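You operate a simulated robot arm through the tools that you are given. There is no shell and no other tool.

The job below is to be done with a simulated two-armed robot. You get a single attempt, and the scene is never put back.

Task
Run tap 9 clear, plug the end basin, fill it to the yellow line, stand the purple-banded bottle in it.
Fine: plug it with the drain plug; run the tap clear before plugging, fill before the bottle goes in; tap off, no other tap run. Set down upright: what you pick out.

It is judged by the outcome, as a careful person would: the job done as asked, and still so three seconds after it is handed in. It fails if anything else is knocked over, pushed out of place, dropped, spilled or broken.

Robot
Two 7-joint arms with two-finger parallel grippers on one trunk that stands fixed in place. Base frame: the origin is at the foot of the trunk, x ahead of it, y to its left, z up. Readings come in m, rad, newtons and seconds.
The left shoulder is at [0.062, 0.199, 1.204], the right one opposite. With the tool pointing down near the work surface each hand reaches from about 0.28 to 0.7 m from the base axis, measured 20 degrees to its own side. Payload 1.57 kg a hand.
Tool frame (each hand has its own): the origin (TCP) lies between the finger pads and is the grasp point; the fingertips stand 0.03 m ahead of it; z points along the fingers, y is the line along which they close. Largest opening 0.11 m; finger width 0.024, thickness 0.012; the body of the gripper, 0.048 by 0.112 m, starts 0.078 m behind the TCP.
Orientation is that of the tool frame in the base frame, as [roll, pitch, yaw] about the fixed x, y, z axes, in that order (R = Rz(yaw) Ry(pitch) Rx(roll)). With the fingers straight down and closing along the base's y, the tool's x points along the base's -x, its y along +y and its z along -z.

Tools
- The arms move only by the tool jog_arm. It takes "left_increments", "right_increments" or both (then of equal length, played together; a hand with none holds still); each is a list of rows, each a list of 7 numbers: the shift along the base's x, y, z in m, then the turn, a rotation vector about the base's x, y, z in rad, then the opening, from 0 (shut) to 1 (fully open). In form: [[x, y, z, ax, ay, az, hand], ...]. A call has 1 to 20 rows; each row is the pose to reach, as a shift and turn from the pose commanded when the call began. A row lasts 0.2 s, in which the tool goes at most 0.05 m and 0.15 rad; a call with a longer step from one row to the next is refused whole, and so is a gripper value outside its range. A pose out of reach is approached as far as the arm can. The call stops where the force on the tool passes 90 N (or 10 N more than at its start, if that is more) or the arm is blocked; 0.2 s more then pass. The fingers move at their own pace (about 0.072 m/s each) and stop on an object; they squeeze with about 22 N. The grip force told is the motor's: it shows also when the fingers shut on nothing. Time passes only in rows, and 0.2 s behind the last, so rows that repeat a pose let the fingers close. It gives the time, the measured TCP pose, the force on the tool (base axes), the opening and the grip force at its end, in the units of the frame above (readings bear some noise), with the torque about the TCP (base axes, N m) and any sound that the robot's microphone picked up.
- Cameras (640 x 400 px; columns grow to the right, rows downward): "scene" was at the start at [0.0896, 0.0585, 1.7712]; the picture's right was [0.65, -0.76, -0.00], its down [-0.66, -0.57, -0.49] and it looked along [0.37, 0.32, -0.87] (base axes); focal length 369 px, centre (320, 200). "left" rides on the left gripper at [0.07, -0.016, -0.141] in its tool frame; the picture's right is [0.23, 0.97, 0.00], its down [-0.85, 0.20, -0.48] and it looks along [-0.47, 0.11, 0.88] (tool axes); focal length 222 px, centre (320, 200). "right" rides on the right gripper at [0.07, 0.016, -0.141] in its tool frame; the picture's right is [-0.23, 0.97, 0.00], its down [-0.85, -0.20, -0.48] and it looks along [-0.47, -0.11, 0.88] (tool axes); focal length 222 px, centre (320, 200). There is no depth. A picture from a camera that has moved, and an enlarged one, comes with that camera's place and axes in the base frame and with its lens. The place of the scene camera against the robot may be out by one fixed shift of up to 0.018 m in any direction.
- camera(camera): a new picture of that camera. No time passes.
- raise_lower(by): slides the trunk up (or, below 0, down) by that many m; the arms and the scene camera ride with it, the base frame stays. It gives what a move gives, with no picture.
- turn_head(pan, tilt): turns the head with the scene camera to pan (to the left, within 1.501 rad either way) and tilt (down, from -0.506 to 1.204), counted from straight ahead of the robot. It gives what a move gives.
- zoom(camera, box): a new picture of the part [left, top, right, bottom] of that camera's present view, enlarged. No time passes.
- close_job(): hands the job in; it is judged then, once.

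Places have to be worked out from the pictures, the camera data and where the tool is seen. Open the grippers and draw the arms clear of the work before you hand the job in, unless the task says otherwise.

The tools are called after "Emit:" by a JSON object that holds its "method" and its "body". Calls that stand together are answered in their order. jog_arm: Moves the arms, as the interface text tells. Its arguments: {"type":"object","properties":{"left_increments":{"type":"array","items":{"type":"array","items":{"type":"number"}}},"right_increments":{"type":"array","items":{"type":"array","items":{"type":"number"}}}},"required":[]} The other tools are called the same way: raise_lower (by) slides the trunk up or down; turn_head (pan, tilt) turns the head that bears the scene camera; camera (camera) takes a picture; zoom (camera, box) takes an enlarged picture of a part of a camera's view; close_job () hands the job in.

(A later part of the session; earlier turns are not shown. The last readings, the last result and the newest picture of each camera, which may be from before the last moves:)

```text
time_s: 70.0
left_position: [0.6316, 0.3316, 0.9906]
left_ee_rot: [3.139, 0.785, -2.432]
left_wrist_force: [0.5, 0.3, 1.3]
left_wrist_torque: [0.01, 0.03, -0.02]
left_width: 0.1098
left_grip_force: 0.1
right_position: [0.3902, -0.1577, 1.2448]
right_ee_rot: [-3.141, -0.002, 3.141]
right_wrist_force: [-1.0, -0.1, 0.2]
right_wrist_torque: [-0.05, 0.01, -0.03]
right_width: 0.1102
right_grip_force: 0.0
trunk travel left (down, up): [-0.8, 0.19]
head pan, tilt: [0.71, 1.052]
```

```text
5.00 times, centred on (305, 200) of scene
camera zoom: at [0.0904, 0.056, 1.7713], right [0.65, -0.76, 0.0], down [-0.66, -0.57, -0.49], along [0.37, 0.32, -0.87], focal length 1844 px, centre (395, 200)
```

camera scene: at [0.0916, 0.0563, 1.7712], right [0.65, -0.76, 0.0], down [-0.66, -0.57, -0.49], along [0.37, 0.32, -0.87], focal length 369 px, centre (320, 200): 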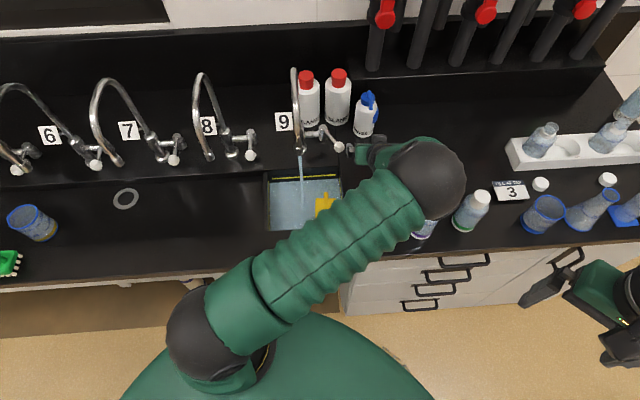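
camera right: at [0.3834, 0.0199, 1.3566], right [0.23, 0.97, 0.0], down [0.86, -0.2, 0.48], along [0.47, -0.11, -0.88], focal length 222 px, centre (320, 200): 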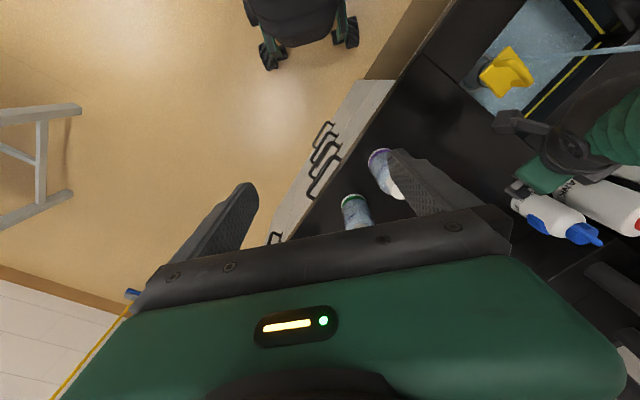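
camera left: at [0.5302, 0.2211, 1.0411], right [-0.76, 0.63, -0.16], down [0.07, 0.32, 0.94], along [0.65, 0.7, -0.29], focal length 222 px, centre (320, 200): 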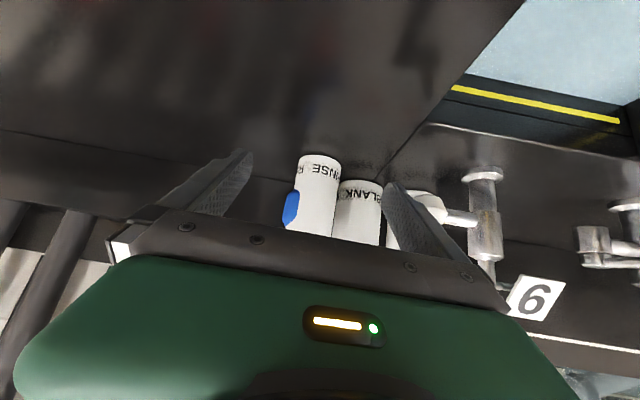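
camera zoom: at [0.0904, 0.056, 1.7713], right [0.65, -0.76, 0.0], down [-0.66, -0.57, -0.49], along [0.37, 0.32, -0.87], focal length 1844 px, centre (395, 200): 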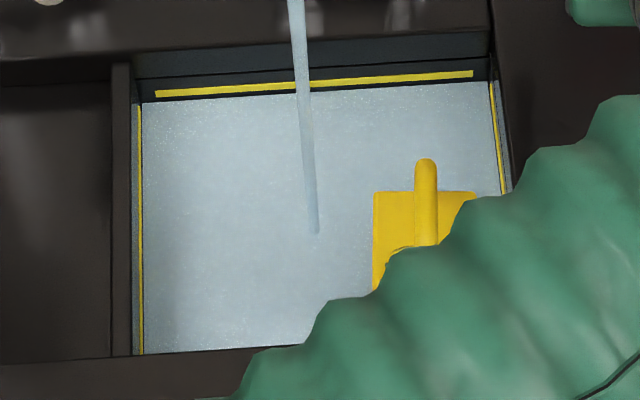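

About 28 px remain to the line's middle (~9 s). I wait 4.2 s, then check precisely.

Emit:
{"method": "jog_arm", "body": {"left_increments": [[0, 0, 0, 0, 0, 0, 1], [0, 0, 0, 0, 0, 0, 1], [0, 0, 0, 0, 0, 0, 1], [0, 0, 0, 0, 0, 0, 1], [0, 0, 0, 0, 0, 0, 1], [0, 0, 0, 0, 0, 0, 1], [0, 0, 0, 0, 0, 0, 1], [0, 0, 0, 0, 0, 0, 1], [0, 0, 0, 0, 0, 0, 1], [0, 0, 0, 0, 0, 0, 1], [0, 0, 0, 0, 0, 0, 1], [0, 0, 0, 0, 0, 0, 1], [0, 0, 0, 0, 0, 0, 1], [0, 0, 0, 0, 0, 0, 1], [0, 0, 0, 0, 0, 0, 1], [0, 0, 0, 0, 0, 0, 1], [0, 0, 0, 0, 0, 0, 1], [0, 0, 0, 0, 0, 0, 1], [0, 0, 0, 0, 0, 0, 1], [0, 0, 0, 0, 0, 0, 1]]}}

Emit:
{"method": "zoom", "body": {"camera": "left", "box": [460, 60, 620, 160]}}

```text
time_s: 74.2
left_position: [0.6313, 0.3309, 0.9916]
left_ee_rot: [3.141, 0.785, -2.434]
left_wrist_force: [-0.5, 0.0, 0.0]
left_wrist_torque: [0.01, -0.01, 0.0]
left_width: 0.11
left_grip_force: 0.1
right_position: [0.3901, -0.1573, 1.2447]
right_ee_rot: [3.14, -0.002, 3.141]
right_wrist_force: [0.2, 0.7, 1.2]
right_wrist_torque: [-0.01, -0.01, 0.04]
right_width: 0.1099
right_grip_force: 0.1
trunk travel left (down, up): [-0.8, 0.19]
head pan, tilt: [0.71, 1.052]
```

```text
4.00 times, centred on (540, 110) of left
camera zoom: at [0.5293, 0.2211, 1.0416], right [-0.76, 0.63, -0.16], down [0.07, 0.32, 0.94], along [0.65, 0.7, -0.29], focal length 888 px, centre (-560, 560)
```

zoom: 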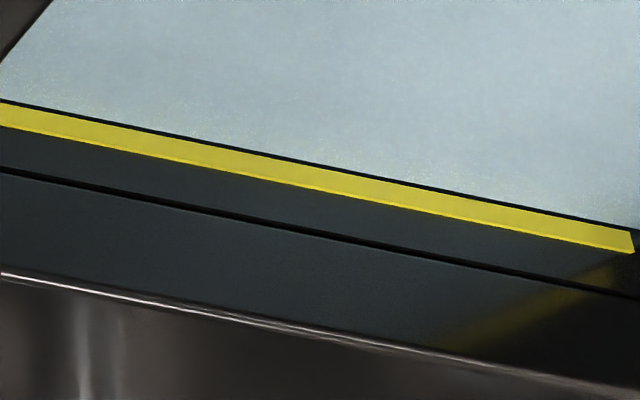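

The waterline is just below the lower edge of the line. I wait 3 more seconds and then push the lever shut within the same call, aiming for the middle of the yellow line.

Emit:
{"method": "jog_arm", "body": {"left_increments": [[0, 0, 0, 0, 0, 0, 1], [0, 0, 0, 0, 0, 0, 1], [0, 0, 0, 0, 0, 0, 1], [0, 0, 0, 0, 0, 0, 1], [0, 0, 0, 0, 0, 0, 1], [0, 0, 0, 0, 0, 0, 1], [0, 0, 0, 0, 0, 0, 1], [0, 0, 0, 0, 0, 0, 1], [0, 0, 0, 0, 0, 0, 1], [0, 0, 0, 0, 0, 0, 1], [0, 0, 0, 0, 0, 0, 1], [0, 0, 0, 0, 0, 0, 1], [0, 0, 0, 0, 0, 0, 1], [0, 0, 0, 0, 0, 0, 1], [0, 0, 0, 0, 0, 0, 1], [-0.0055, 0.0079, 0, 0, 0, 0, 1], [-0.0146, 0.0127, 0, 0, 0, 0, 1], [-0.0236, 0.0174, 0, 0, 0, 0, 1], [-0.03, 0.0212, 0, 0, 0, 0, 1], [-0.0357, 0.0255, 0, 0, 0, 0, 1]]}}

Emit:
{"method": "camera", "body": {"camera": "scene"}}

Emit:
{"method": "zoom", "body": {"camera": "left", "box": [400, 50, 620, 190]}}

Emit:
{"method": "zoom", "body": {"camera": "scene", "box": [255, 140, 355, 240]}}

```text
time_s: 78.4
left_position: [0.5951, 0.3565, 0.9907]
left_ee_rot: [-3.142, 0.785, -2.434]
left_wrist_force: [1.6, -0.2, -0.1]
left_wrist_torque: [0.01, -0.03, -0.06]
left_width: 0.1092
left_grip_force: 0.0
right_position: [0.39, -0.156, 1.2435]
right_ee_rot: [-3.14, 0.001, 3.14]
right_wrist_force: [0.7, 0.5, -0.6]
right_wrist_torque: [0.01, -0.03, 0.0]
right_width: 0.1099
right_grip_force: 0.0
trunk travel left (down, up): [-0.8, 0.19]
head pan, tilt: [0.71, 1.052]
```

```text
taken
camera scene: at [0.0905, 0.057, 1.7712], right [0.65, -0.76, 0.0], down [-0.66, -0.57, -0.49], along [0.37, 0.32, -0.87], focal length 369 px, centre (320, 200)
```

scene: 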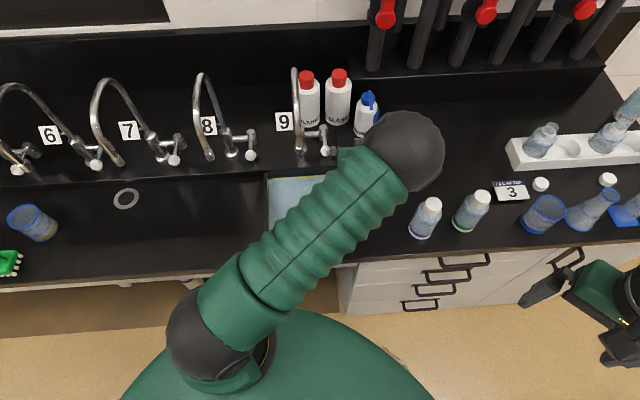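

```text
2.86 times, centred on (510, 120) of left
camera zoom: at [0.493, 0.2467, 1.0423], right [-0.76, 0.63, -0.16], down [0.07, 0.32, 0.94], along [0.65, 0.7, -0.29], focal length 635 px, centre (-223, 429)
```

zoom: 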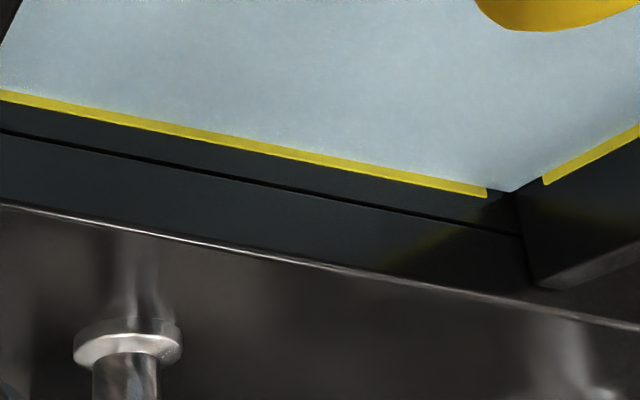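

```text
4.00 times, centred on (305, 190) of scene
camera zoom: at [0.0905, 0.057, 1.7712], right [0.65, -0.76, 0.0], down [-0.66, -0.57, -0.49], along [0.37, 0.32, -0.87], focal length 1475 px, centre (380, 240)
```

zoom: 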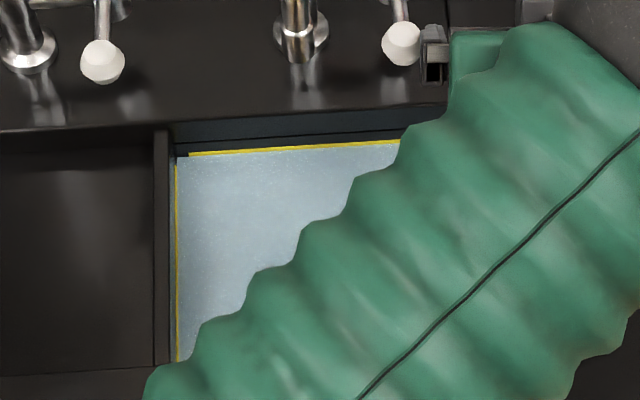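

The tap is off and the waterline sits within the yellow line. I retreat from the lever, up and to the right, then re-check the tap and level.

Emit:
{"method": "jog_arm", "body": {"left_increments": [[-0.0152, -0.013, 0.02, 0, 0, 0, 1], [-0.0303, -0.0261, 0.04, 0, 0, 0, 1], [-0.0455, -0.0391, 0.06, 0, 0, 0, 1], [-0.06, -0.052, 0.085, 0, 0, 0, 1], [-0.065, -0.08, 0.11, 0, 0, 0, 1], [-0.07, -0.11, 0.13, 0, 0, 0, 1], [-0.075, -0.14, 0.15, 0, 0, 0, 1]]}}

Emit:
{"method": "camera", "body": {"camera": "scene"}}

Emit:
{"method": "camera", "body": {"camera": "left"}}

Emit:
{"method": "zoom", "body": {"camera": "scene", "box": [255, 140, 355, 240]}}

```text
time_s: 79.8
left_position: [0.5025, 0.3753, 1.1257]
left_ee_rot: [-3.064, 0.773, -2.087]
left_wrist_force: [12.1, -7.8, 10.5]
left_wrist_torque: [0.31, 0.79, 0.03]
left_width: 0.0971
left_grip_force: 0.0
right_position: [0.3921, -0.1626, 1.2437]
right_ee_rot: [3.135, -0.004, 3.14]
right_wrist_force: [0.2, 0.1, 0.5]
right_wrist_torque: [0.0, -0.01, -0.06]
right_width: 0.1097
right_grip_force: 0.1
trunk travel left (down, up): [-0.8, 0.19]
head pan, tilt: [0.71, 1.052]
stopped in row 6 (left hand): the arm was blocked; the commanded pose is now the measured one
```

```text
taken
camera scene: at [0.0947, 0.0478, 1.772], right [0.65, -0.76, -0.01], down [-0.66, -0.56, -0.5], along [0.37, 0.33, -0.87], focal length 369 px, centre (320, 200)
```

scene: 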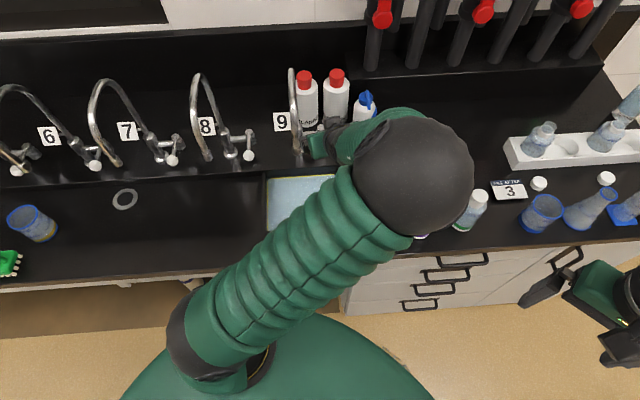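

```text
taken
camera left: at [0.434, 0.2422, 1.1785], right [-0.9, 0.38, -0.21], down [-0.06, 0.37, 0.93], along [0.43, 0.85, -0.31], focal length 222 px, centre (320, 200)
```

left: 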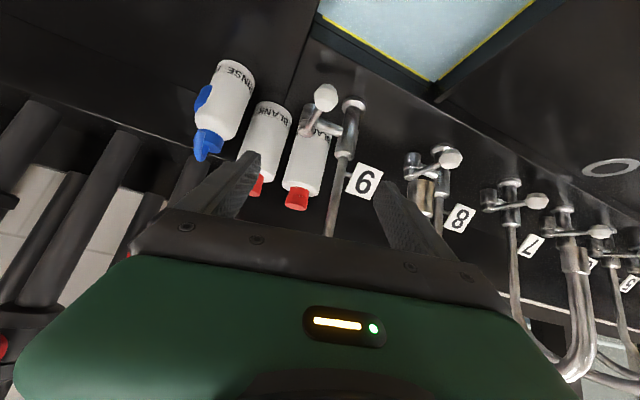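

```text
4.00 times, centred on (305, 190) of scene
camera zoom: at [0.0947, 0.0478, 1.772], right [0.65, -0.76, -0.01], down [-0.66, -0.56, -0.5], along [0.37, 0.33, -0.87], focal length 1475 px, centre (380, 240)
```

zoom: 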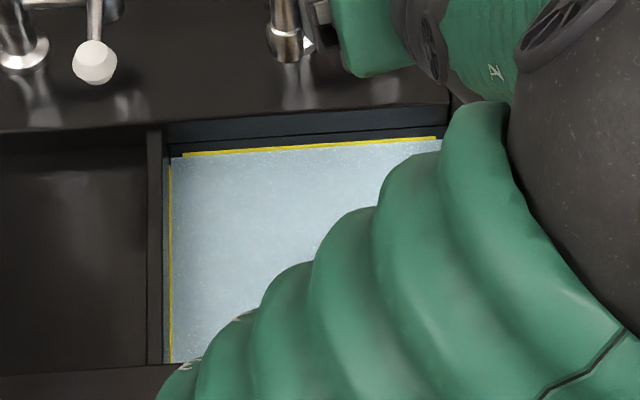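

The arm got blocked: the hand swung in yaw and the left finger is pressing the tap 9 spout (~14 N sideways). I relieve it gently by moving 1 cm to the right, and look.

Emit:
{"method": "jog_arm", "body": {"left_increments": [[0.0033, -0.0038, 0, 0, 0, 0, 1], [0.0065, -0.0076, 0, 0, 0, 0, 1]]}}

Emit:
{"method": "camera", "body": {"camera": "left"}}

Emit:
{"method": "zoom", "body": {"camera": "scene", "box": [240, 60, 480, 240]}}

```text
time_s: 80.4
left_position: [0.5061, 0.3784, 1.1309]
left_ee_rot: [-3.021, 0.755, -2.019]
left_wrist_force: [11.3, -14.7, -7.9]
left_wrist_torque: [0.05, -0.28, 0.59]
left_width: 0.096
left_grip_force: 0.1
right_position: [0.392, -0.1611, 1.2454]
right_ee_rot: [3.138, -0.001, -3.141]
right_wrist_force: [-0.2, -0.4, 0.0]
right_wrist_torque: [0.02, 0.0, 0.02]
right_width: 0.1099
right_grip_force: 0.1
trunk travel left (down, up): [-0.8, 0.19]
head pan, tilt: [0.71, 1.052]
```

```text
taken
camera left: at [0.4405, 0.2451, 1.1864], right [-0.91, 0.34, -0.24], down [-0.09, 0.39, 0.91], along [0.41, 0.85, -0.33], focal length 222 px, centre (320, 200)
```

left: 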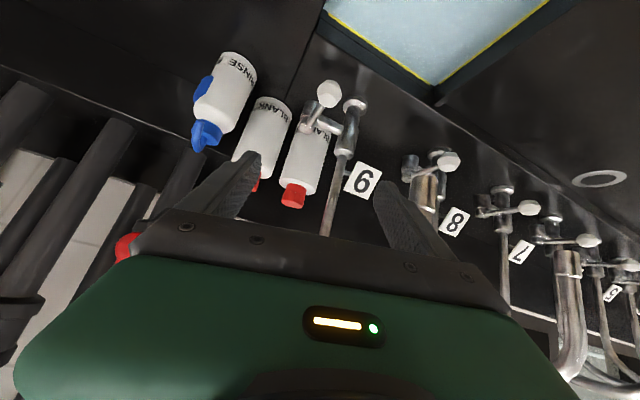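

```text
2.22 times, centred on (360, 150) of scene
camera zoom: at [0.0959, 0.0496, 1.7731], right [0.65, -0.76, -0.01], down [-0.66, -0.56, -0.49], along [0.37, 0.33, -0.87], focal length 820 px, centre (231, 311)
```

zoom: 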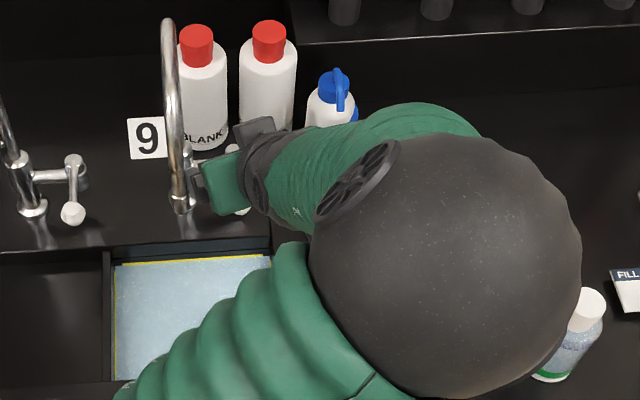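

The pose drifted rather than moving right; the arm seems to be swinging its elbow. I command 2 cm more to the right in small steps to see if the hand follows.

Emit:
{"method": "jog_arm", "body": {"left_increments": [[0.0065, -0.0076, 0, 0, 0, 0, 1], [0.013, -0.0152, 0, 0, 0, 0, 1], [0.013, -0.0152, 0, 0, 0, 0, 1]]}}

Emit:
{"method": "camera", "body": {"camera": "left"}}

Emit:
{"method": "camera", "body": {"camera": "scene"}}

Emit:
{"method": "camera", "body": {"camera": "right"}}

```text
time_s: 81.1
left_position: [0.5142, 0.3931, 1.1495]
left_ee_rot: [-2.895, 0.726, -1.852]
left_wrist_force: [14.5, -12.1, 10.9]
left_wrist_torque: [0.45, 1.19, 0.6]
left_width: 0.0922
left_grip_force: 0.1
right_position: [0.389, -0.1613, 1.2421]
right_ee_rot: [3.137, 0.0, -3.141]
right_wrist_force: [1.3, -0.1, 0.2]
right_wrist_torque: [-0.02, 0.03, 0.0]
right_width: 0.1099
right_grip_force: 0.0
trunk travel left (down, up): [-0.8, 0.19]
head pan, tilt: [0.71, 1.052]
stopped in row 3 (left hand): the arm was blocked; the commanded pose is now the measured one
```

```text
taken
camera left: at [0.4564, 0.2582, 1.208], right [-0.91, 0.25, -0.33], down [-0.2, 0.43, 0.88], along [0.36, 0.87, -0.35], focal length 222 px, centre (320, 200)
```

left: 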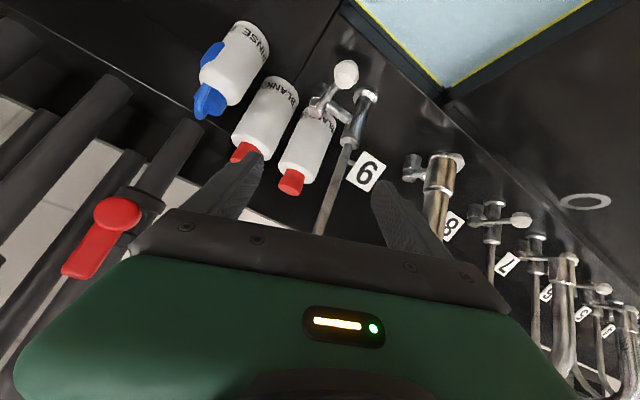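

```text
taken
camera scene: at [0.0949, 0.0452, 1.7682], right [0.65, -0.76, -0.01], down [-0.66, -0.56, -0.5], along [0.37, 0.33, -0.87], focal length 369 px, centre (320, 200)
```

scene: 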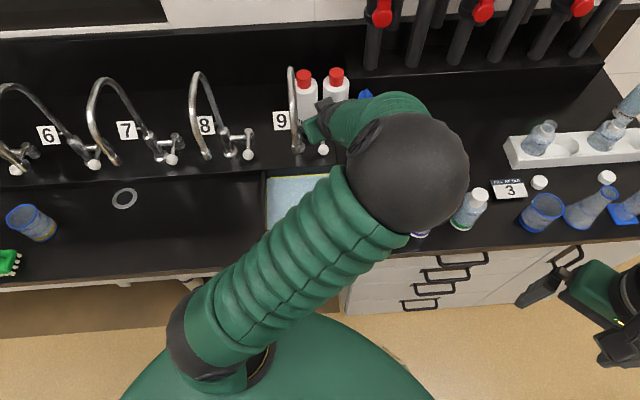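

```text
taken
camera right: at [0.3197, -0.1446, 1.3823], right [0.23, 0.97, 0.0], down [0.85, -0.2, 0.48], along [0.47, -0.11, -0.88], focal length 222 px, centre (320, 200)
```

right: 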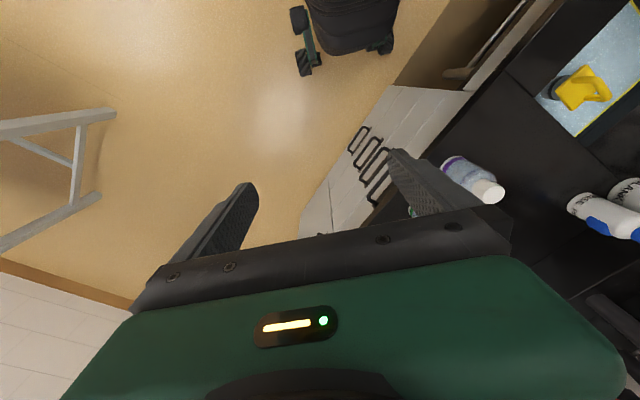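

The hand keeps drifting the wrong way, so commanding right is making the arm swing. The left finger's outer side is what presses the spout, so I first narrow the gripper to free it, without moving the arm.

Emit:
{"method": "jog_arm", "body": {"left_increments": [[0, 0, 0, 0, 0, 0, 0.6], [0, 0, 0, 0, 0, 0, 0.3]]}}

Emit:
{"method": "camera", "body": {"camera": "left"}}

Emit:
{"method": "zoom", "body": {"camera": "scene", "box": [240, 60, 480, 240]}}

```text
time_s: 81.7
left_position: [0.51, 0.4022, 1.1489]
left_ee_rot: [-2.886, 0.715, -1.833]
left_wrist_force: [0.8, 0.6, 0.5]
left_wrist_torque: [-0.01, 0.05, 0.04]
left_width: 0.0331
left_grip_force: 0.0
right_position: [0.3887, -0.1554, 1.2461]
right_ee_rot: [-3.141, 0.003, 3.141]
right_wrist_force: [-0.1, 0.4, -0.5]
right_wrist_torque: [0.03, 0.02, -0.01]
right_width: 0.1101
right_grip_force: 0.0
trunk travel left (down, up): [-0.8, 0.19]
head pan, tilt: [0.71, 1.052]
```

```text
taken
camera left: at [0.4536, 0.2677, 1.21], right [-0.91, 0.23, -0.33], down [-0.21, 0.44, 0.87], along [0.35, 0.87, -0.36], focal length 222 px, centre (320, 200)
```

left: 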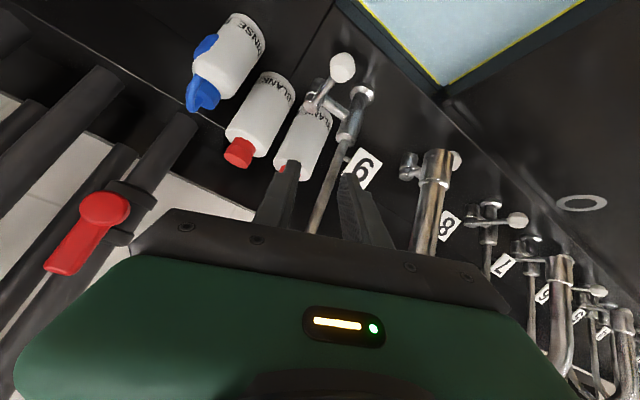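

```text
2.22 times, centred on (360, 150) of scene
camera zoom: at [0.0907, 0.059, 1.7706], right [0.65, -0.76, 0.0], down [-0.66, -0.57, -0.49], along [0.37, 0.32, -0.87], focal length 820 px, centre (231, 311)
```

zoom: 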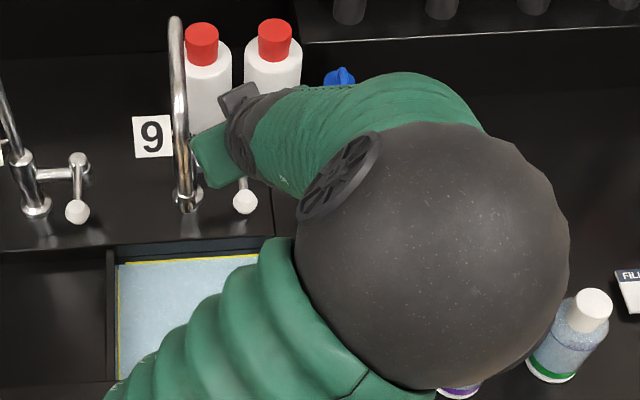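

Contact is gone (forces ~0), the spout and lever look to be in their original places. Now I reverse the drift: small steps right and down with a slight clockwise turn, checking that the hand follows.

Emit:
{"method": "jog_arm", "body": {"left_increments": [[0.004, -0.0055, -0.008, 0, 0, 0, 0.3], [0.008, -0.011, -0.016, 0, 0, 0, 0.3], [0.012, -0.0165, -0.024, 0.01, 0.01, -0.04, 0.3]]}}

Emit:
{"method": "camera", "body": {"camera": "scene"}}

Emit:
{"method": "camera", "body": {"camera": "left"}}

```text
time_s: 82.5
left_position: [0.5229, 0.3811, 1.1205]
left_ee_rot: [-2.922, 0.729, -1.914]
left_wrist_force: [0.9, -0.5, -0.9]
left_wrist_torque: [0.03, -0.02, 0.0]
left_width: 0.0329
left_grip_force: 0.0
right_position: [0.3881, -0.1534, 1.2457]
right_ee_rot: [-3.14, 0.001, 3.141]
right_wrist_force: [-0.5, -0.1, -0.3]
right_wrist_torque: [-0.01, 0.0, -0.02]
right_width: 0.1099
right_grip_force: 0.1
trunk travel left (down, up): [-0.8, 0.19]
head pan, tilt: [0.71, 1.052]
```

```text
taken
camera scene: at [0.0912, 0.0588, 1.7701], right [0.65, -0.76, 0.0], down [-0.66, -0.57, -0.49], along [0.37, 0.32, -0.87], focal length 369 px, centre (320, 200)
```

scene: 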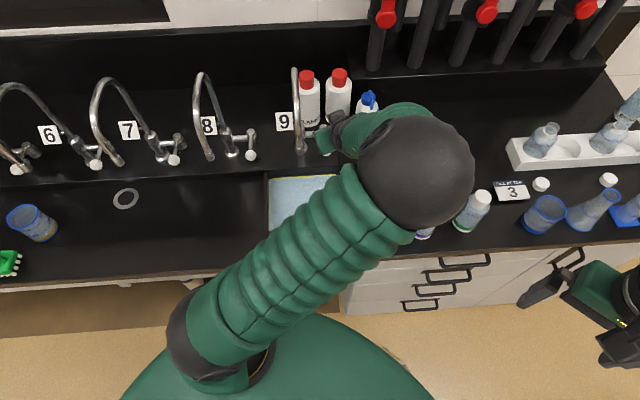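

```text
taken
camera left: at [0.4601, 0.2476, 1.18], right [-0.9, 0.29, -0.31], down [-0.16, 0.44, 0.89], along [0.4, 0.85, -0.35], focal length 222 px, centre (320, 200)
```

left: 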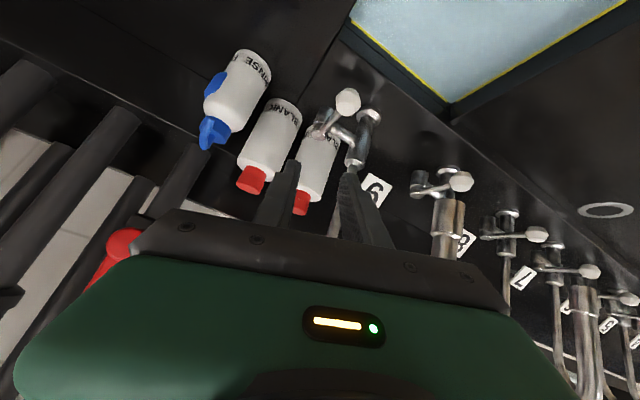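

The hand follows again. I continue back to the known-good pose: right, down, and turning back to the nominal orientation.

Emit:
{"method": "jog_arm", "body": {"left_increments": [[0.01, -0.0145, -0.015, 0.0137, 0.01, -0.0366, 0.3], [0.019, -0.028, -0.03, 0.0411, 0.0301, -0.1097, 0.3], [0.027, -0.039, -0.045, 0.0754, 0.0552, -0.201, 0.3], [0.032, -0.046, -0.06, 0.1096, 0.0803, -0.2924, 0.3], [0.032, -0.046, -0.06, 0.137, 0.1004, -0.3655, 0.3], [0.032, -0.046, -0.06, 0.137, 0.1004, -0.3655, 0.3]]}}

Emit:
{"method": "camera", "body": {"camera": "scene"}}

Emit:
{"method": "camera", "body": {"camera": "left"}}

```text
time_s: 83.9
left_position: [0.5542, 0.3338, 1.0645]
left_ee_rot: [-3.137, 0.784, -2.427]
left_wrist_force: [-0.6, 0.5, -0.1]
left_wrist_torque: [0.02, -0.02, 0.01]
left_width: 0.0332
left_grip_force: 0.1
right_position: [0.3872, -0.1545, 1.2467]
right_ee_rot: [-3.14, 0.004, -3.141]
right_wrist_force: [-0.4, 1.2, -0.2]
right_wrist_torque: [0.01, -0.01, -0.01]
right_width: 0.1102
right_grip_force: 0.0
trunk travel left (down, up): [-0.8, 0.19]
head pan, tilt: [0.71, 1.052]
```

```text
taken
camera scene: at [0.0896, 0.0562, 1.7713], right [0.65, -0.76, 0.0], down [-0.66, -0.57, -0.49], along [0.37, 0.32, -0.87], focal length 369 px, centre (320, 200)
```

scene: 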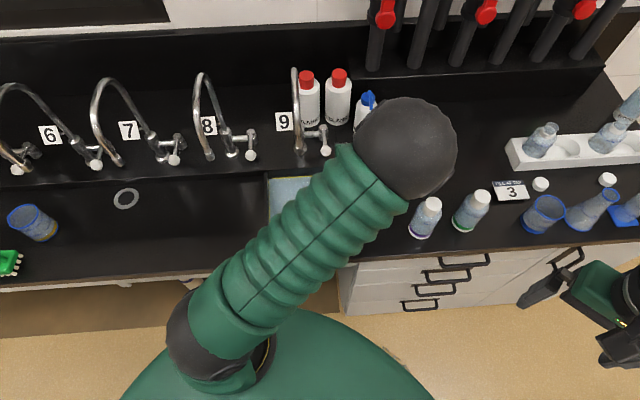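

```text
taken
camera left: at [0.4521, 0.2236, 1.1151], right [-0.76, 0.63, -0.16], down [0.07, 0.33, 0.94], along [0.65, 0.7, -0.29], focal length 222 px, centre (320, 200)
```

left: 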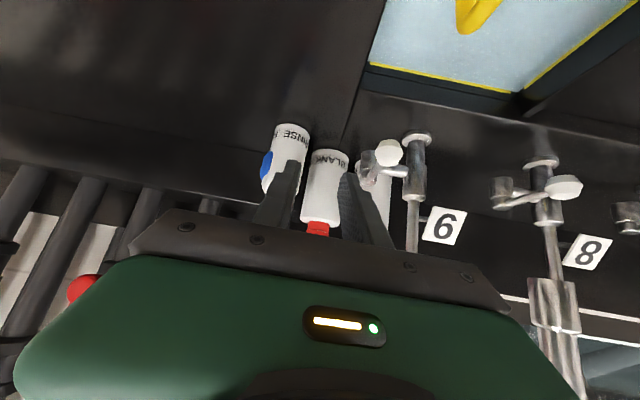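

Recovered to a good pose with no contact. The elbow is on the right, which limited me; I retrace the earlier path backwards in short calls so the arm can swing back safely, checking after each.

Emit:
{"method": "jog_arm", "body": {"left_increments": [[-0.011, -0.0004, 0.011, 0, 0, 0, 0.3], [-0.022, -0.004, 0.0226, 0, 0, 0, 0.3], [-0.036, -0.013, 0.04, 0, 0, 0, 0.3]]}}

Emit:
{"method": "camera", "body": {"camera": "scene"}}

```text
time_s: 84.7
left_position: [0.5169, 0.3196, 1.1057]
left_ee_rot: [-3.135, 0.786, -2.427]
left_wrist_force: [-0.7, 0.2, -0.2]
left_wrist_torque: [0.01, -0.04, 0.02]
left_width: 0.0328
left_grip_force: 0.0
right_position: [0.3849, -0.1577, 1.2479]
right_ee_rot: [3.141, 0.003, -3.141]
right_wrist_force: [1.0, 0.2, 0.0]
right_wrist_torque: [0.0, -0.03, 0.02]
right_width: 0.11
right_grip_force: 0.0
trunk travel left (down, up): [-0.8, 0.19]
head pan, tilt: [0.71, 1.052]
```

```text
taken
camera scene: at [0.0881, 0.0551, 1.7714], right [0.65, -0.76, 0.0], down [-0.66, -0.57, -0.5], along [0.38, 0.32, -0.87], focal length 369 px, centre (320, 200)
```

scene: 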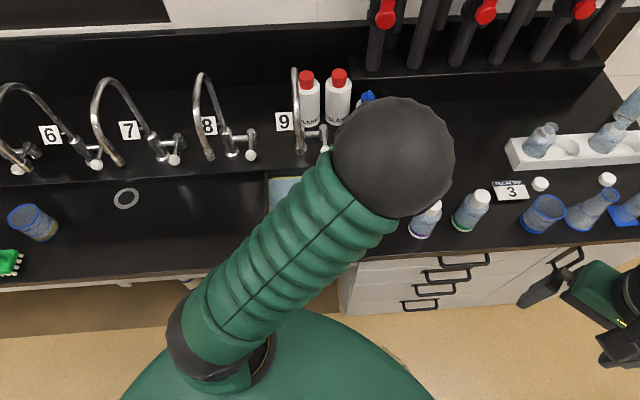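

Following well. I continue to (0.48, 0.30, 1.13) and begin reducing the tilt.

Emit:
{"method": "jog_arm", "body": {"left_increments": [[-0.018, -0.01, 0.012, 0, 0, 0, 0.3], [-0.037, -0.019, 0.0245, -0.0364, 0.0424, 0, 0.3], [-0.037, -0.019, 0.0245, -0.109, 0.127, 0, 0.3]]}}

Emit:
{"method": "camera", "body": {"camera": "scene"}}

```text
time_s: 85.5
left_position: [0.484, 0.3021, 1.1346]
left_ee_rot: [-3.115, 0.615, -2.406]
left_wrist_force: [0.3, 0.4, -0.1]
left_wrist_torque: [-0.04, -0.02, 0.04]
left_width: 0.0332
left_grip_force: 0.2
right_position: [0.3874, -0.1554, 1.2472]
right_ee_rot: [-3.141, 0.003, 3.142]
right_wrist_force: [-0.1, 0.4, -0.3]
right_wrist_torque: [0.01, 0.02, -0.01]
right_width: 0.1099
right_grip_force: 0.0
trunk travel left (down, up): [-0.8, 0.19]
head pan, tilt: [0.71, 1.052]
```

```text
taken
camera scene: at [0.0898, 0.0559, 1.7723], right [0.65, -0.76, 0.0], down [-0.66, -0.57, -0.49], along [0.37, 0.32, -0.87], focal length 369 px, centre (320, 200)
```

scene: 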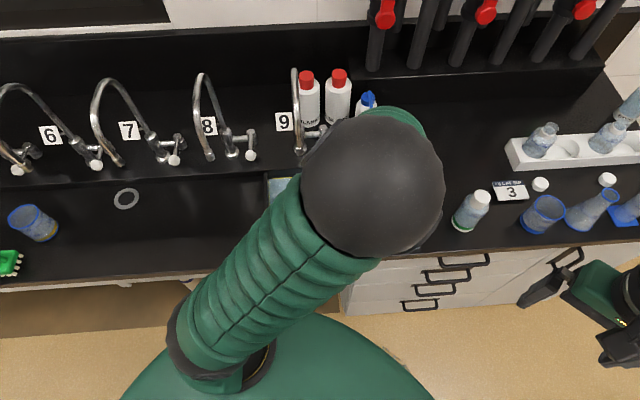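

The elbow is swinging up as intended. I finish reducing the tilt to ~26° in place.

Emit:
{"method": "jog_arm", "body": {"left_increments": [[0, 0, 0, -0.055, 0.064, 0, 0.3], [0, 0, 0, -0.109, 0.127, 0, 0.3], [0, 0, 0, -0.109, 0.127, 0, 0.3]]}}

Emit:
{"method": "camera", "body": {"camera": "scene"}}

Emit:
{"method": "camera", "body": {"camera": "left"}}

```text
time_s: 86.3
left_position: [0.4844, 0.302, 1.1323]
left_ee_rot: [-3.127, 0.45, -2.419]
left_wrist_force: [0.3, 0.4, 0.0]
left_wrist_torque: [0.02, -0.02, 0.02]
left_width: 0.0332
left_grip_force: 0.0
right_position: [0.387, -0.1547, 1.2455]
right_ee_rot: [-3.139, 0.001, 3.142]
right_wrist_force: [-0.1, -0.1, -0.1]
right_wrist_torque: [0.01, 0.0, 0.04]
right_width: 0.11
right_grip_force: 0.1
trunk travel left (down, up): [-0.8, 0.19]
head pan, tilt: [0.71, 1.052]
```

```text
taken
camera scene: at [0.0908, 0.0565, 1.7714], right [0.65, -0.76, 0.0], down [-0.66, -0.57, -0.49], along [0.37, 0.32, -0.87], focal length 369 px, centre (320, 200)
```

scene: 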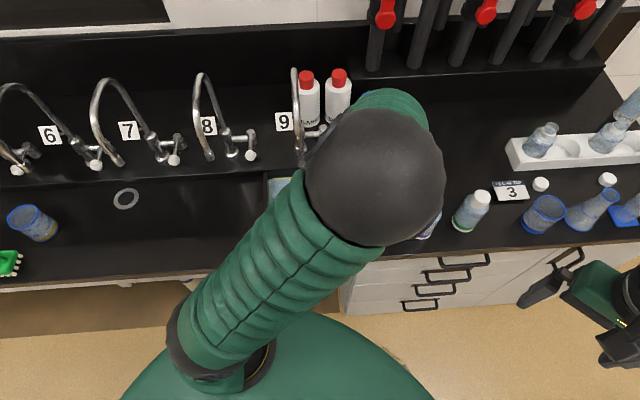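

```text
taken
camera left: at [0.4001, 0.2086, 1.2291], right [-0.79, 0.6, -0.11], down [0.29, 0.53, 0.8], along [0.54, 0.6, -0.59], focal length 222 px, centre (320, 200)
```

left: 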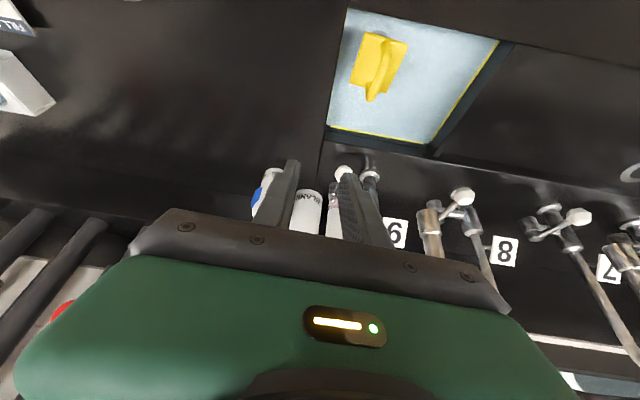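

Good clear view of the water at the yellow line with the plug in. Now I move the hand stepwise to the right toward the purple bottle, staying high.

Emit:
{"method": "jog_arm", "body": {"left_increments": [[0.005, -0.025, 0.008, 0, 0, 0, 0.3], [0.01, -0.05, 0.014, 0, 0, 0, 0.3], [0.016, -0.08, 0.018, 0, 0, 0, 0.3]]}}

Emit:
{"method": "camera", "body": {"camera": "scene"}}

```text
time_s: 87.0
left_position: [0.4809, 0.3218, 1.1561]
left_ee_rot: [-3.081, 0.446, -2.202]
left_wrist_force: [0.2, -0.1, -0.5]
left_wrist_torque: [-0.01, -0.02, 0.01]
left_width: 0.0333
left_grip_force: 0.0
right_position: [0.3858, -0.1555, 1.2462]
right_ee_rot: [-3.139, 0.004, 3.141]
right_wrist_force: [0.1, -0.1, 1.0]
right_wrist_torque: [-0.01, 0.02, 0.04]
right_width: 0.1101
right_grip_force: 0.0
trunk travel left (down, up): [-0.8, 0.19]
head pan, tilt: [0.71, 1.052]
stopped in row 3 (left hand): the arm was blocked; the commanded pose is now the measured one
```

```text
taken
camera scene: at [0.0899, 0.0561, 1.7705], right [0.65, -0.76, 0.0], down [-0.66, -0.57, -0.49], along [0.37, 0.32, -0.87], focal length 369 px, centre (320, 200)
```

scene: 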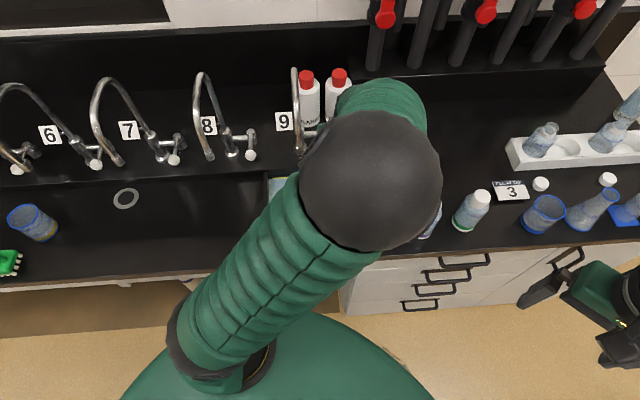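

Blocked again without any contact, so this elbow posture hits a joint limit when moving right. I'll bring the hand back and up into free space, to let the elbow return to its original left-side posture.

Emit:
{"method": "jog_arm", "body": {"left_increments": [[-0.02, -0.01, 0.02, 0, 0, 0, 0.3], [-0.04, -0.02, 0.045, 0, 0, 0, 0.3], [-0.06, -0.03, 0.07, 0, 0, 0, 0.3]]}}

Emit:
{"method": "camera", "body": {"camera": "scene"}}

Emit:
{"method": "camera", "body": {"camera": "left"}}

```text
time_s: 87.8
left_position: [0.4179, 0.286, 1.2242]
left_ee_rot: [-3.081, 0.438, -2.214]
left_wrist_force: [-0.5, 0.5, -0.2]
left_wrist_torque: [0.02, -0.02, -0.01]
left_width: 0.033
left_grip_force: 0.1
right_position: [0.3853, -0.1572, 1.2471]
right_ee_rot: [-3.141, 0.004, -3.142]
right_wrist_force: [0.4, 0.2, 0.8]
right_wrist_torque: [-0.01, 0.01, 0.01]
right_width: 0.1101
right_grip_force: 0.1
trunk travel left (down, up): [-0.8, 0.19]
head pan, tilt: [0.71, 1.052]
```

```text
taken
camera scene: at [0.0862, 0.054, 1.7719], right [0.65, -0.76, 0.0], down [-0.66, -0.57, -0.5], along [0.38, 0.32, -0.87], focal length 369 px, centre (320, 200)
```

scene: 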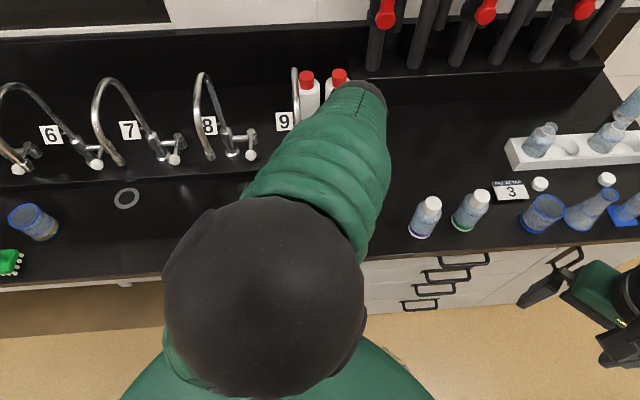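

```text
taken
camera left: at [0.3513, 0.1818, 1.3231], right [-0.89, 0.44, -0.15], down [0.16, 0.6, 0.79], along [0.43, 0.67, -0.6], focal length 222 px, centre (320, 200)
```

left: 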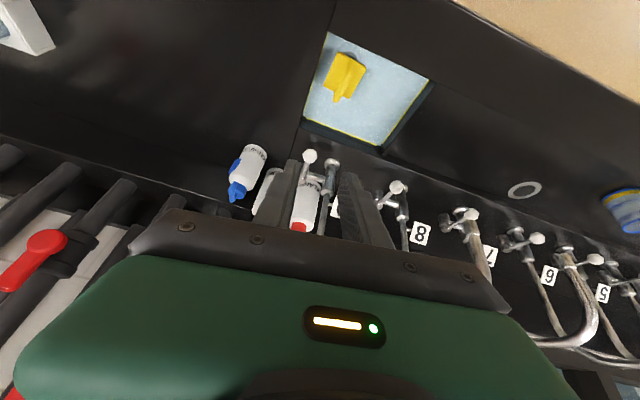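

The elbow has come up over the shoulder, in free space. I now move the hand left while turning clockwise toward its starting orientation, so the elbow falls to the left side.

Emit:
{"method": "jog_arm", "body": {"left_increments": [[-0.01, 0.025, 0.005, 0, 0, -0.1, 0.3], [-0.025, 0.05, 0.01, 0, 0, -0.22, 0.3], [-0.04, 0.08, 0.015, 0, 0, -0.34, 0.3]]}}

Emit:
{"method": "camera", "body": {"camera": "scene"}}

```text
time_s: 88.6
left_position: [0.3809, 0.3684, 1.2403]
left_ee_rot: [-3.09, 0.445, -2.561]
left_wrist_force: [0.2, 0.2, -0.2]
left_wrist_torque: [0.03, 0.01, 0.0]
left_width: 0.0331
left_grip_force: 0.1
right_position: [0.3852, -0.1521, 1.2455]
right_ee_rot: [-3.138, 0.001, -3.141]
right_wrist_force: [-0.9, -0.8, 0.0]
right_wrist_torque: [0.0, 0.02, -0.02]
right_width: 0.1099
right_grip_force: 0.1
trunk travel left (down, up): [-0.8, 0.19]
head pan, tilt: [0.71, 1.052]
```

```text
taken
camera scene: at [0.0877, 0.0593, 1.7712], right [0.65, -0.76, 0.0], down [-0.66, -0.57, -0.49], along [0.38, 0.32, -0.87], focal length 369 px, centre (320, 200)
```

scene: 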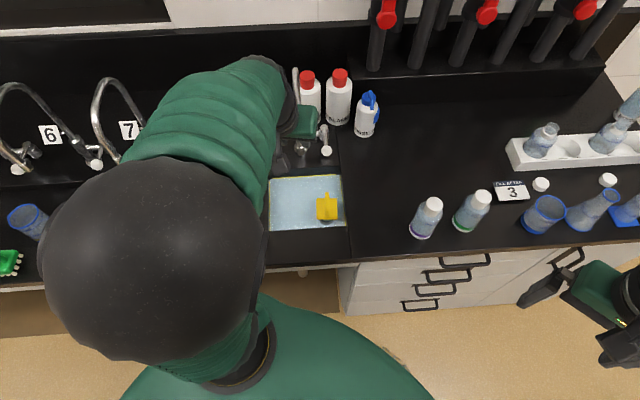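

The elbow is back on the left and the basin is fully visible. I check the level and tap closely now.

Emit:
{"method": "zoom", "body": {"camera": "scene", "box": [255, 110, 375, 240]}}

Emit:
{"method": "zoom", "body": {"camera": "scene", "box": [262, 165, 352, 240]}}

Emit:
{"method": "camera", "body": {"camera": "left"}}

```text
3.08 times, centred on (315, 175) of scene
camera zoom: at [0.0877, 0.0593, 1.7712], right [0.65, -0.76, 0.0], down [-0.66, -0.57, -0.49], along [0.38, 0.32, -0.87], focal length 1135 px, centre (335, 277)
```

zoom: 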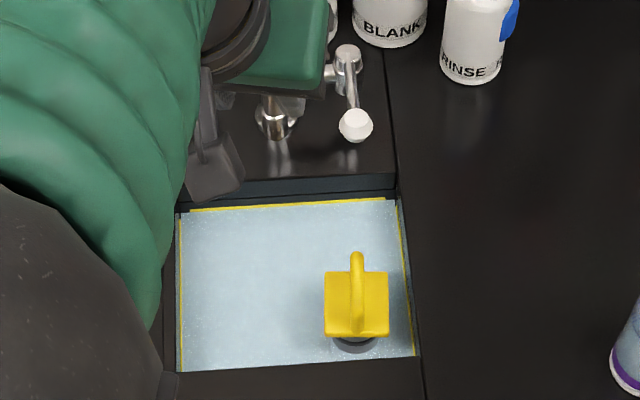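

```text
5.33 times, centred on (307, 202) of scene
camera zoom: at [0.0877, 0.0593, 1.7712], right [0.65, -0.76, 0.0], down [-0.66, -0.57, -0.49], along [0.38, 0.32, -0.87], focal length 1967 px, centre (389, 187)
```

zoom: 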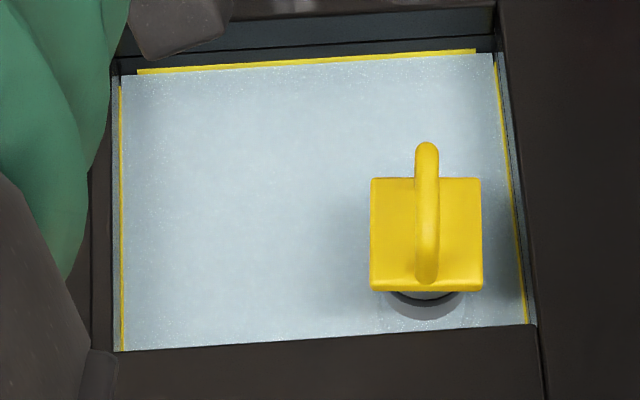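

```text
taken
camera left: at [0.2824, 0.2925, 1.3371], right [-0.69, 0.71, -0.14], down [0.35, 0.5, 0.79], along [0.64, 0.49, -0.6], focal length 222 px, centre (320, 200)
```

left: 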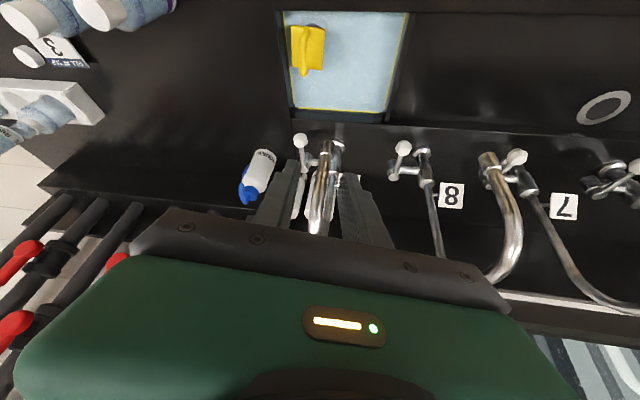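

Level and plug look right. I back away from the spout and head right at a safe height, keeping calls short.

Emit:
{"method": "jog_arm", "body": {"left_increments": [[-0.015, -0.02, 0.01, 0, 0, 0.03, 0.3], [-0.025, -0.045, 0.015, 0, 0, 0.06, 0.3], [-0.01, -0.085, 0.01, 0, 0, 0.1, 0.3], [0.01, -0.12, 0.0, 0, 0, 0.13, 0.3]]}}

Emit:
{"method": "camera", "body": {"camera": "scene"}}

```text
time_s: 89.3
left_position: [0.3608, 0.2973, 1.2232]
left_ee_rot: [-2.907, 0.285, -2.409]
left_wrist_force: [-0.3, -0.7, -0.9]
left_wrist_torque: [-0.03, 0.0, 0.01]
left_width: 0.033
left_grip_force: 0.1
right_position: [0.3841, -0.1562, 1.2469]
right_ee_rot: [-3.141, 0.005, 3.141]
right_wrist_force: [1.3, -0.5, 0.4]
right_wrist_torque: [0.0, -0.02, 0.02]
right_width: 0.1099
right_grip_force: 0.0
trunk travel left (down, up): [-0.8, 0.19]
head pan, tilt: [0.71, 1.052]
stopped in row 3 (left hand): the arm was blocked; the commanded pose is now the measured one
```

```text
taken
camera scene: at [0.0889, 0.0548, 1.7715], right [0.65, -0.76, 0.0], down [-0.66, -0.57, -0.49], along [0.37, 0.32, -0.87], focal length 369 px, centre (320, 200)
```

scene: 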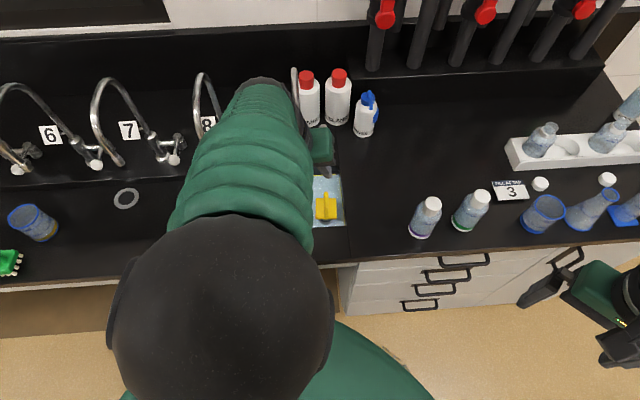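

That spot was too close to the body (inner reach limit). I move the hand farther out, toward (0.45, 0.27, 1.20), while straightening its orientation.

Emit:
{"method": "jog_arm", "body": {"left_increments": [[0.03, -0.009, -0.007, 0.05, 0.023, 0.012, 0.3], [0.06, -0.018, -0.014, 0.12, 0.056, 0.029, 0.3], [0.09, -0.027, -0.02, 0.21, 0.0986, 0.0506, 0.3], [0.09, -0.027, -0.02, 0.21, 0.0986, 0.0506, 0.3]]}}

Emit:
{"method": "camera", "body": {"camera": "scene"}}

```text
time_s: 90.2
left_position: [0.4544, 0.2566, 1.2187]
left_ee_rot: [-2.968, 0.291, -2.376]
left_wrist_force: [0.5, -1.3, 0.6]
left_wrist_torque: [0.03, -0.01, 0.0]
left_width: 0.0328
left_grip_force: 0.1
right_position: [0.3837, -0.1554, 1.2446]
right_ee_rot: [-3.141, 0.003, 3.141]
right_wrist_force: [-1.0, -0.1, 0.0]
right_wrist_torque: [-0.03, 0.01, 0.02]
right_width: 0.1099
right_grip_force: 0.0
trunk travel left (down, up): [-0.8, 0.19]
head pan, tilt: [0.71, 1.052]
stopped in row 4 (left hand): the arm was blocked; the commanded pose is now the measured one
```

```text
taken
camera scene: at [0.0898, 0.0545, 1.7702], right [0.65, -0.76, 0.0], down [-0.66, -0.57, -0.49], along [0.37, 0.32, -0.87], focal length 369 px, centre (320, 200)
```

scene: 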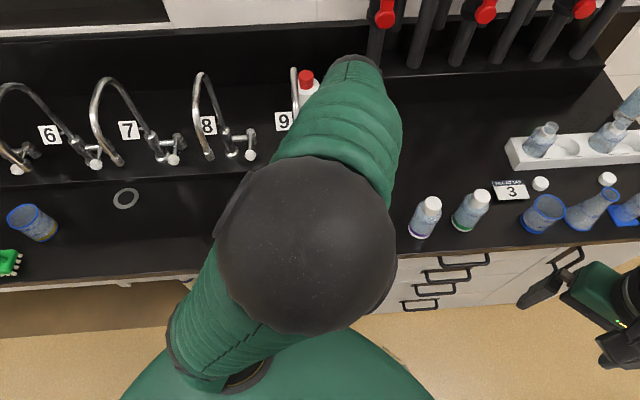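

The pose is nearly right but folded. I extend outward and lower toward (0.52, 0.21, 1.14), where the arm worked well before, then correct the orientation.

Emit:
{"method": "jog_arm", "body": {"left_increments": [[0.022, -0.014, -0.02, 0, 0, 0, 0.3], [0.045, -0.028, -0.045, 0, 0, 0, 0.3], [0.068, -0.043, -0.075, 0, 0, 0, 0.3]]}}

Emit:
{"method": "camera", "body": {"camera": "scene"}}

Emit:
{"method": "camera", "body": {"camera": "left"}}

```text
time_s: 91.0
left_position: [0.5256, 0.2131, 1.149]
left_ee_rot: [-2.961, 0.295, -2.372]
left_wrist_force: [0.4, -0.2, -0.4]
left_wrist_torque: [0.01, 0.01, 0.0]
left_width: 0.0331
left_grip_force: 0.0
right_position: [0.3847, -0.1569, 1.2469]
right_ee_rot: [3.141, 0.002, 3.142]
right_wrist_force: [1.4, 0.2, 0.2]
right_wrist_torque: [-0.02, -0.01, -0.02]
right_width: 0.1101
right_grip_force: 0.1
trunk travel left (down, up): [-0.8, 0.19]
head pan, tilt: [0.71, 1.052]
```

```text
taken
camera scene: at [0.0912, 0.054, 1.7722], right [0.65, -0.76, 0.0], down [-0.66, -0.57, -0.49], along [0.37, 0.32, -0.87], focal length 369 px, centre (320, 200)
```

scene: 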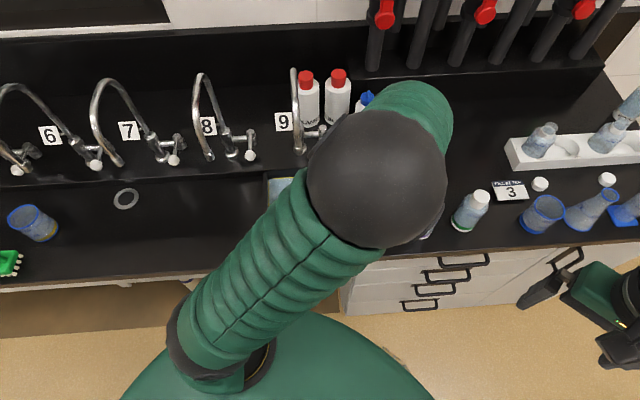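

```text
taken
camera left: at [0.4418, 0.1441, 1.2639], right [-0.79, 0.57, -0.24], down [0.3, 0.68, 0.67], along [0.54, 0.45, -0.71], focal length 222 px, centre (320, 200)
```

left: 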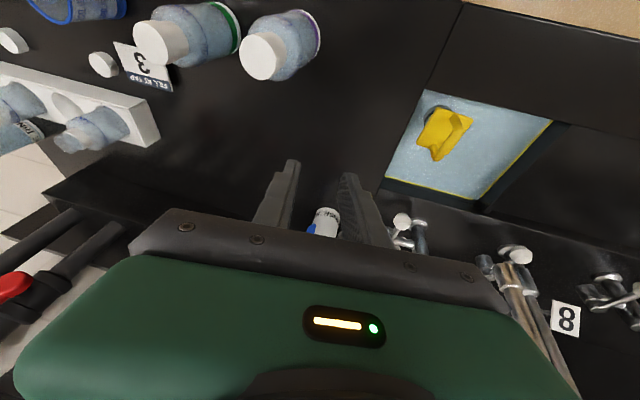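

The hand is now near the bottle. I level the gripper while moving a bit farther right, and see if it holds.

Emit:
{"method": "jog_arm", "body": {"left_increments": [[0.006, -0.015, 0.003, 0.055, 0.025, 0, 0.5], [0.012, -0.03, 0.006, 0.11, 0.05, 0, 0.8], [0.018, -0.045, 0.01, 0.1635, 0.0749, -0.002, 1], [0.018, -0.045, 0.01, 0.1635, 0.0749, -0.002, 1]]}}

Emit:
{"method": "camera", "body": {"camera": "scene"}}

Emit:
{"method": "camera", "body": {"camera": "left"}}

```text
time_s: 91.9
left_position: [0.5535, 0.2356, 1.2073]
left_ee_rot: [-2.98, 0.344, -2.214]
left_wrist_force: [-0.6, -0.4, 0.6]
left_wrist_torque: [-0.01, -0.03, 0.02]
left_width: 0.11
left_grip_force: 0.2
right_position: [0.3836, -0.1557, 1.2457]
right_ee_rot: [-3.14, 0.005, 3.142]
right_wrist_force: [1.0, -0.3, 0.0]
right_wrist_torque: [-0.04, -0.02, 0.0]
right_width: 0.1098
right_grip_force: 0.1
trunk travel left (down, up): [-0.8, 0.19]
head pan, tilt: [0.71, 1.052]
stopped in row 4 (left hand): the arm was blocked; the commanded pose is now the measured one
```

```text
taken
camera scene: at [0.0893, 0.0554, 1.7699], right [0.65, -0.76, 0.0], down [-0.66, -0.57, -0.49], along [0.37, 0.32, -0.87], focal length 369 px, centre (320, 200)
```

scene: 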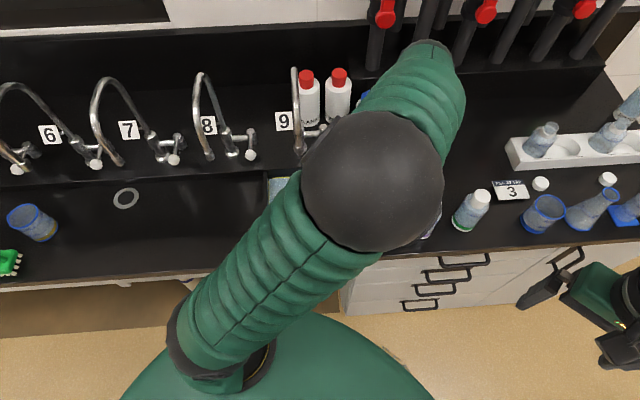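

```text
taken
camera left: at [0.4801, 0.1492, 1.3175], right [-0.87, 0.45, -0.22], down [0.18, 0.69, 0.7], along [0.47, 0.57, -0.68], focal length 222 px, centre (320, 200)
```

left: 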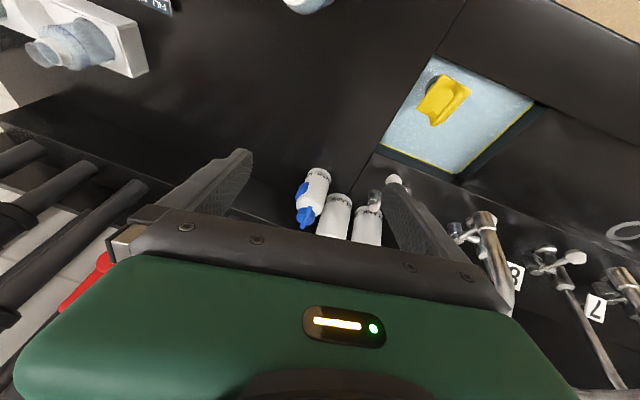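

Another joint-space flip attempt in free air. To let the arm reconfigure safely I first raise the hand well above everything on the bench.

Emit:
{"method": "jog_arm", "body": {"left_increments": [[0, -0.005, 0.03, 0, 0, 0, 0.3], [0, -0.01, 0.06, 0, 0, 0, 0.3], [0, -0.015, 0.09, 0, 0, 0, 0.3]]}}

Emit:
{"method": "camera", "body": {"camera": "scene"}}

```text
time_s: 92.7
left_position: [0.5529, 0.2144, 1.2921]
left_ee_rot: [-2.994, 0.343, -2.234]
left_wrist_force: [0.1, 0.1, 0.7]
left_wrist_torque: [-0.01, 0.02, -0.01]
left_width: 0.033
left_grip_force: 0.0
right_position: [0.3833, -0.1558, 1.247]
right_ee_rot: [-3.138, 0.006, -3.14]
right_wrist_force: [0.7, -0.4, -0.4]
right_wrist_torque: [-0.01, 0.0, -0.04]
right_width: 0.1101
right_grip_force: 0.0
trunk travel left (down, up): [-0.8, 0.19]
head pan, tilt: [0.71, 1.052]
```

```text
taken
camera scene: at [0.0882, 0.0559, 1.771], right [0.65, -0.76, 0.0], down [-0.66, -0.57, -0.49], along [0.38, 0.32, -0.87], focal length 369 px, centre (320, 200)
```

scene: 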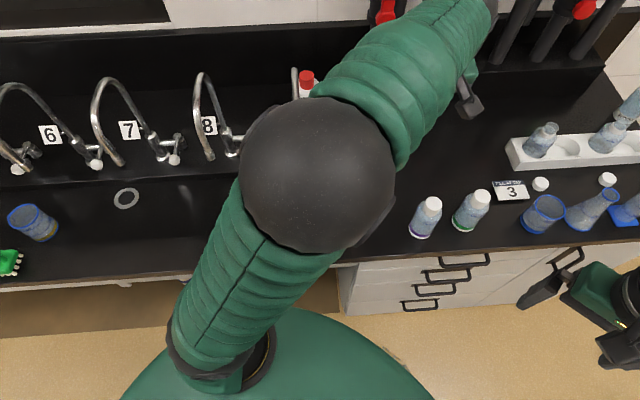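

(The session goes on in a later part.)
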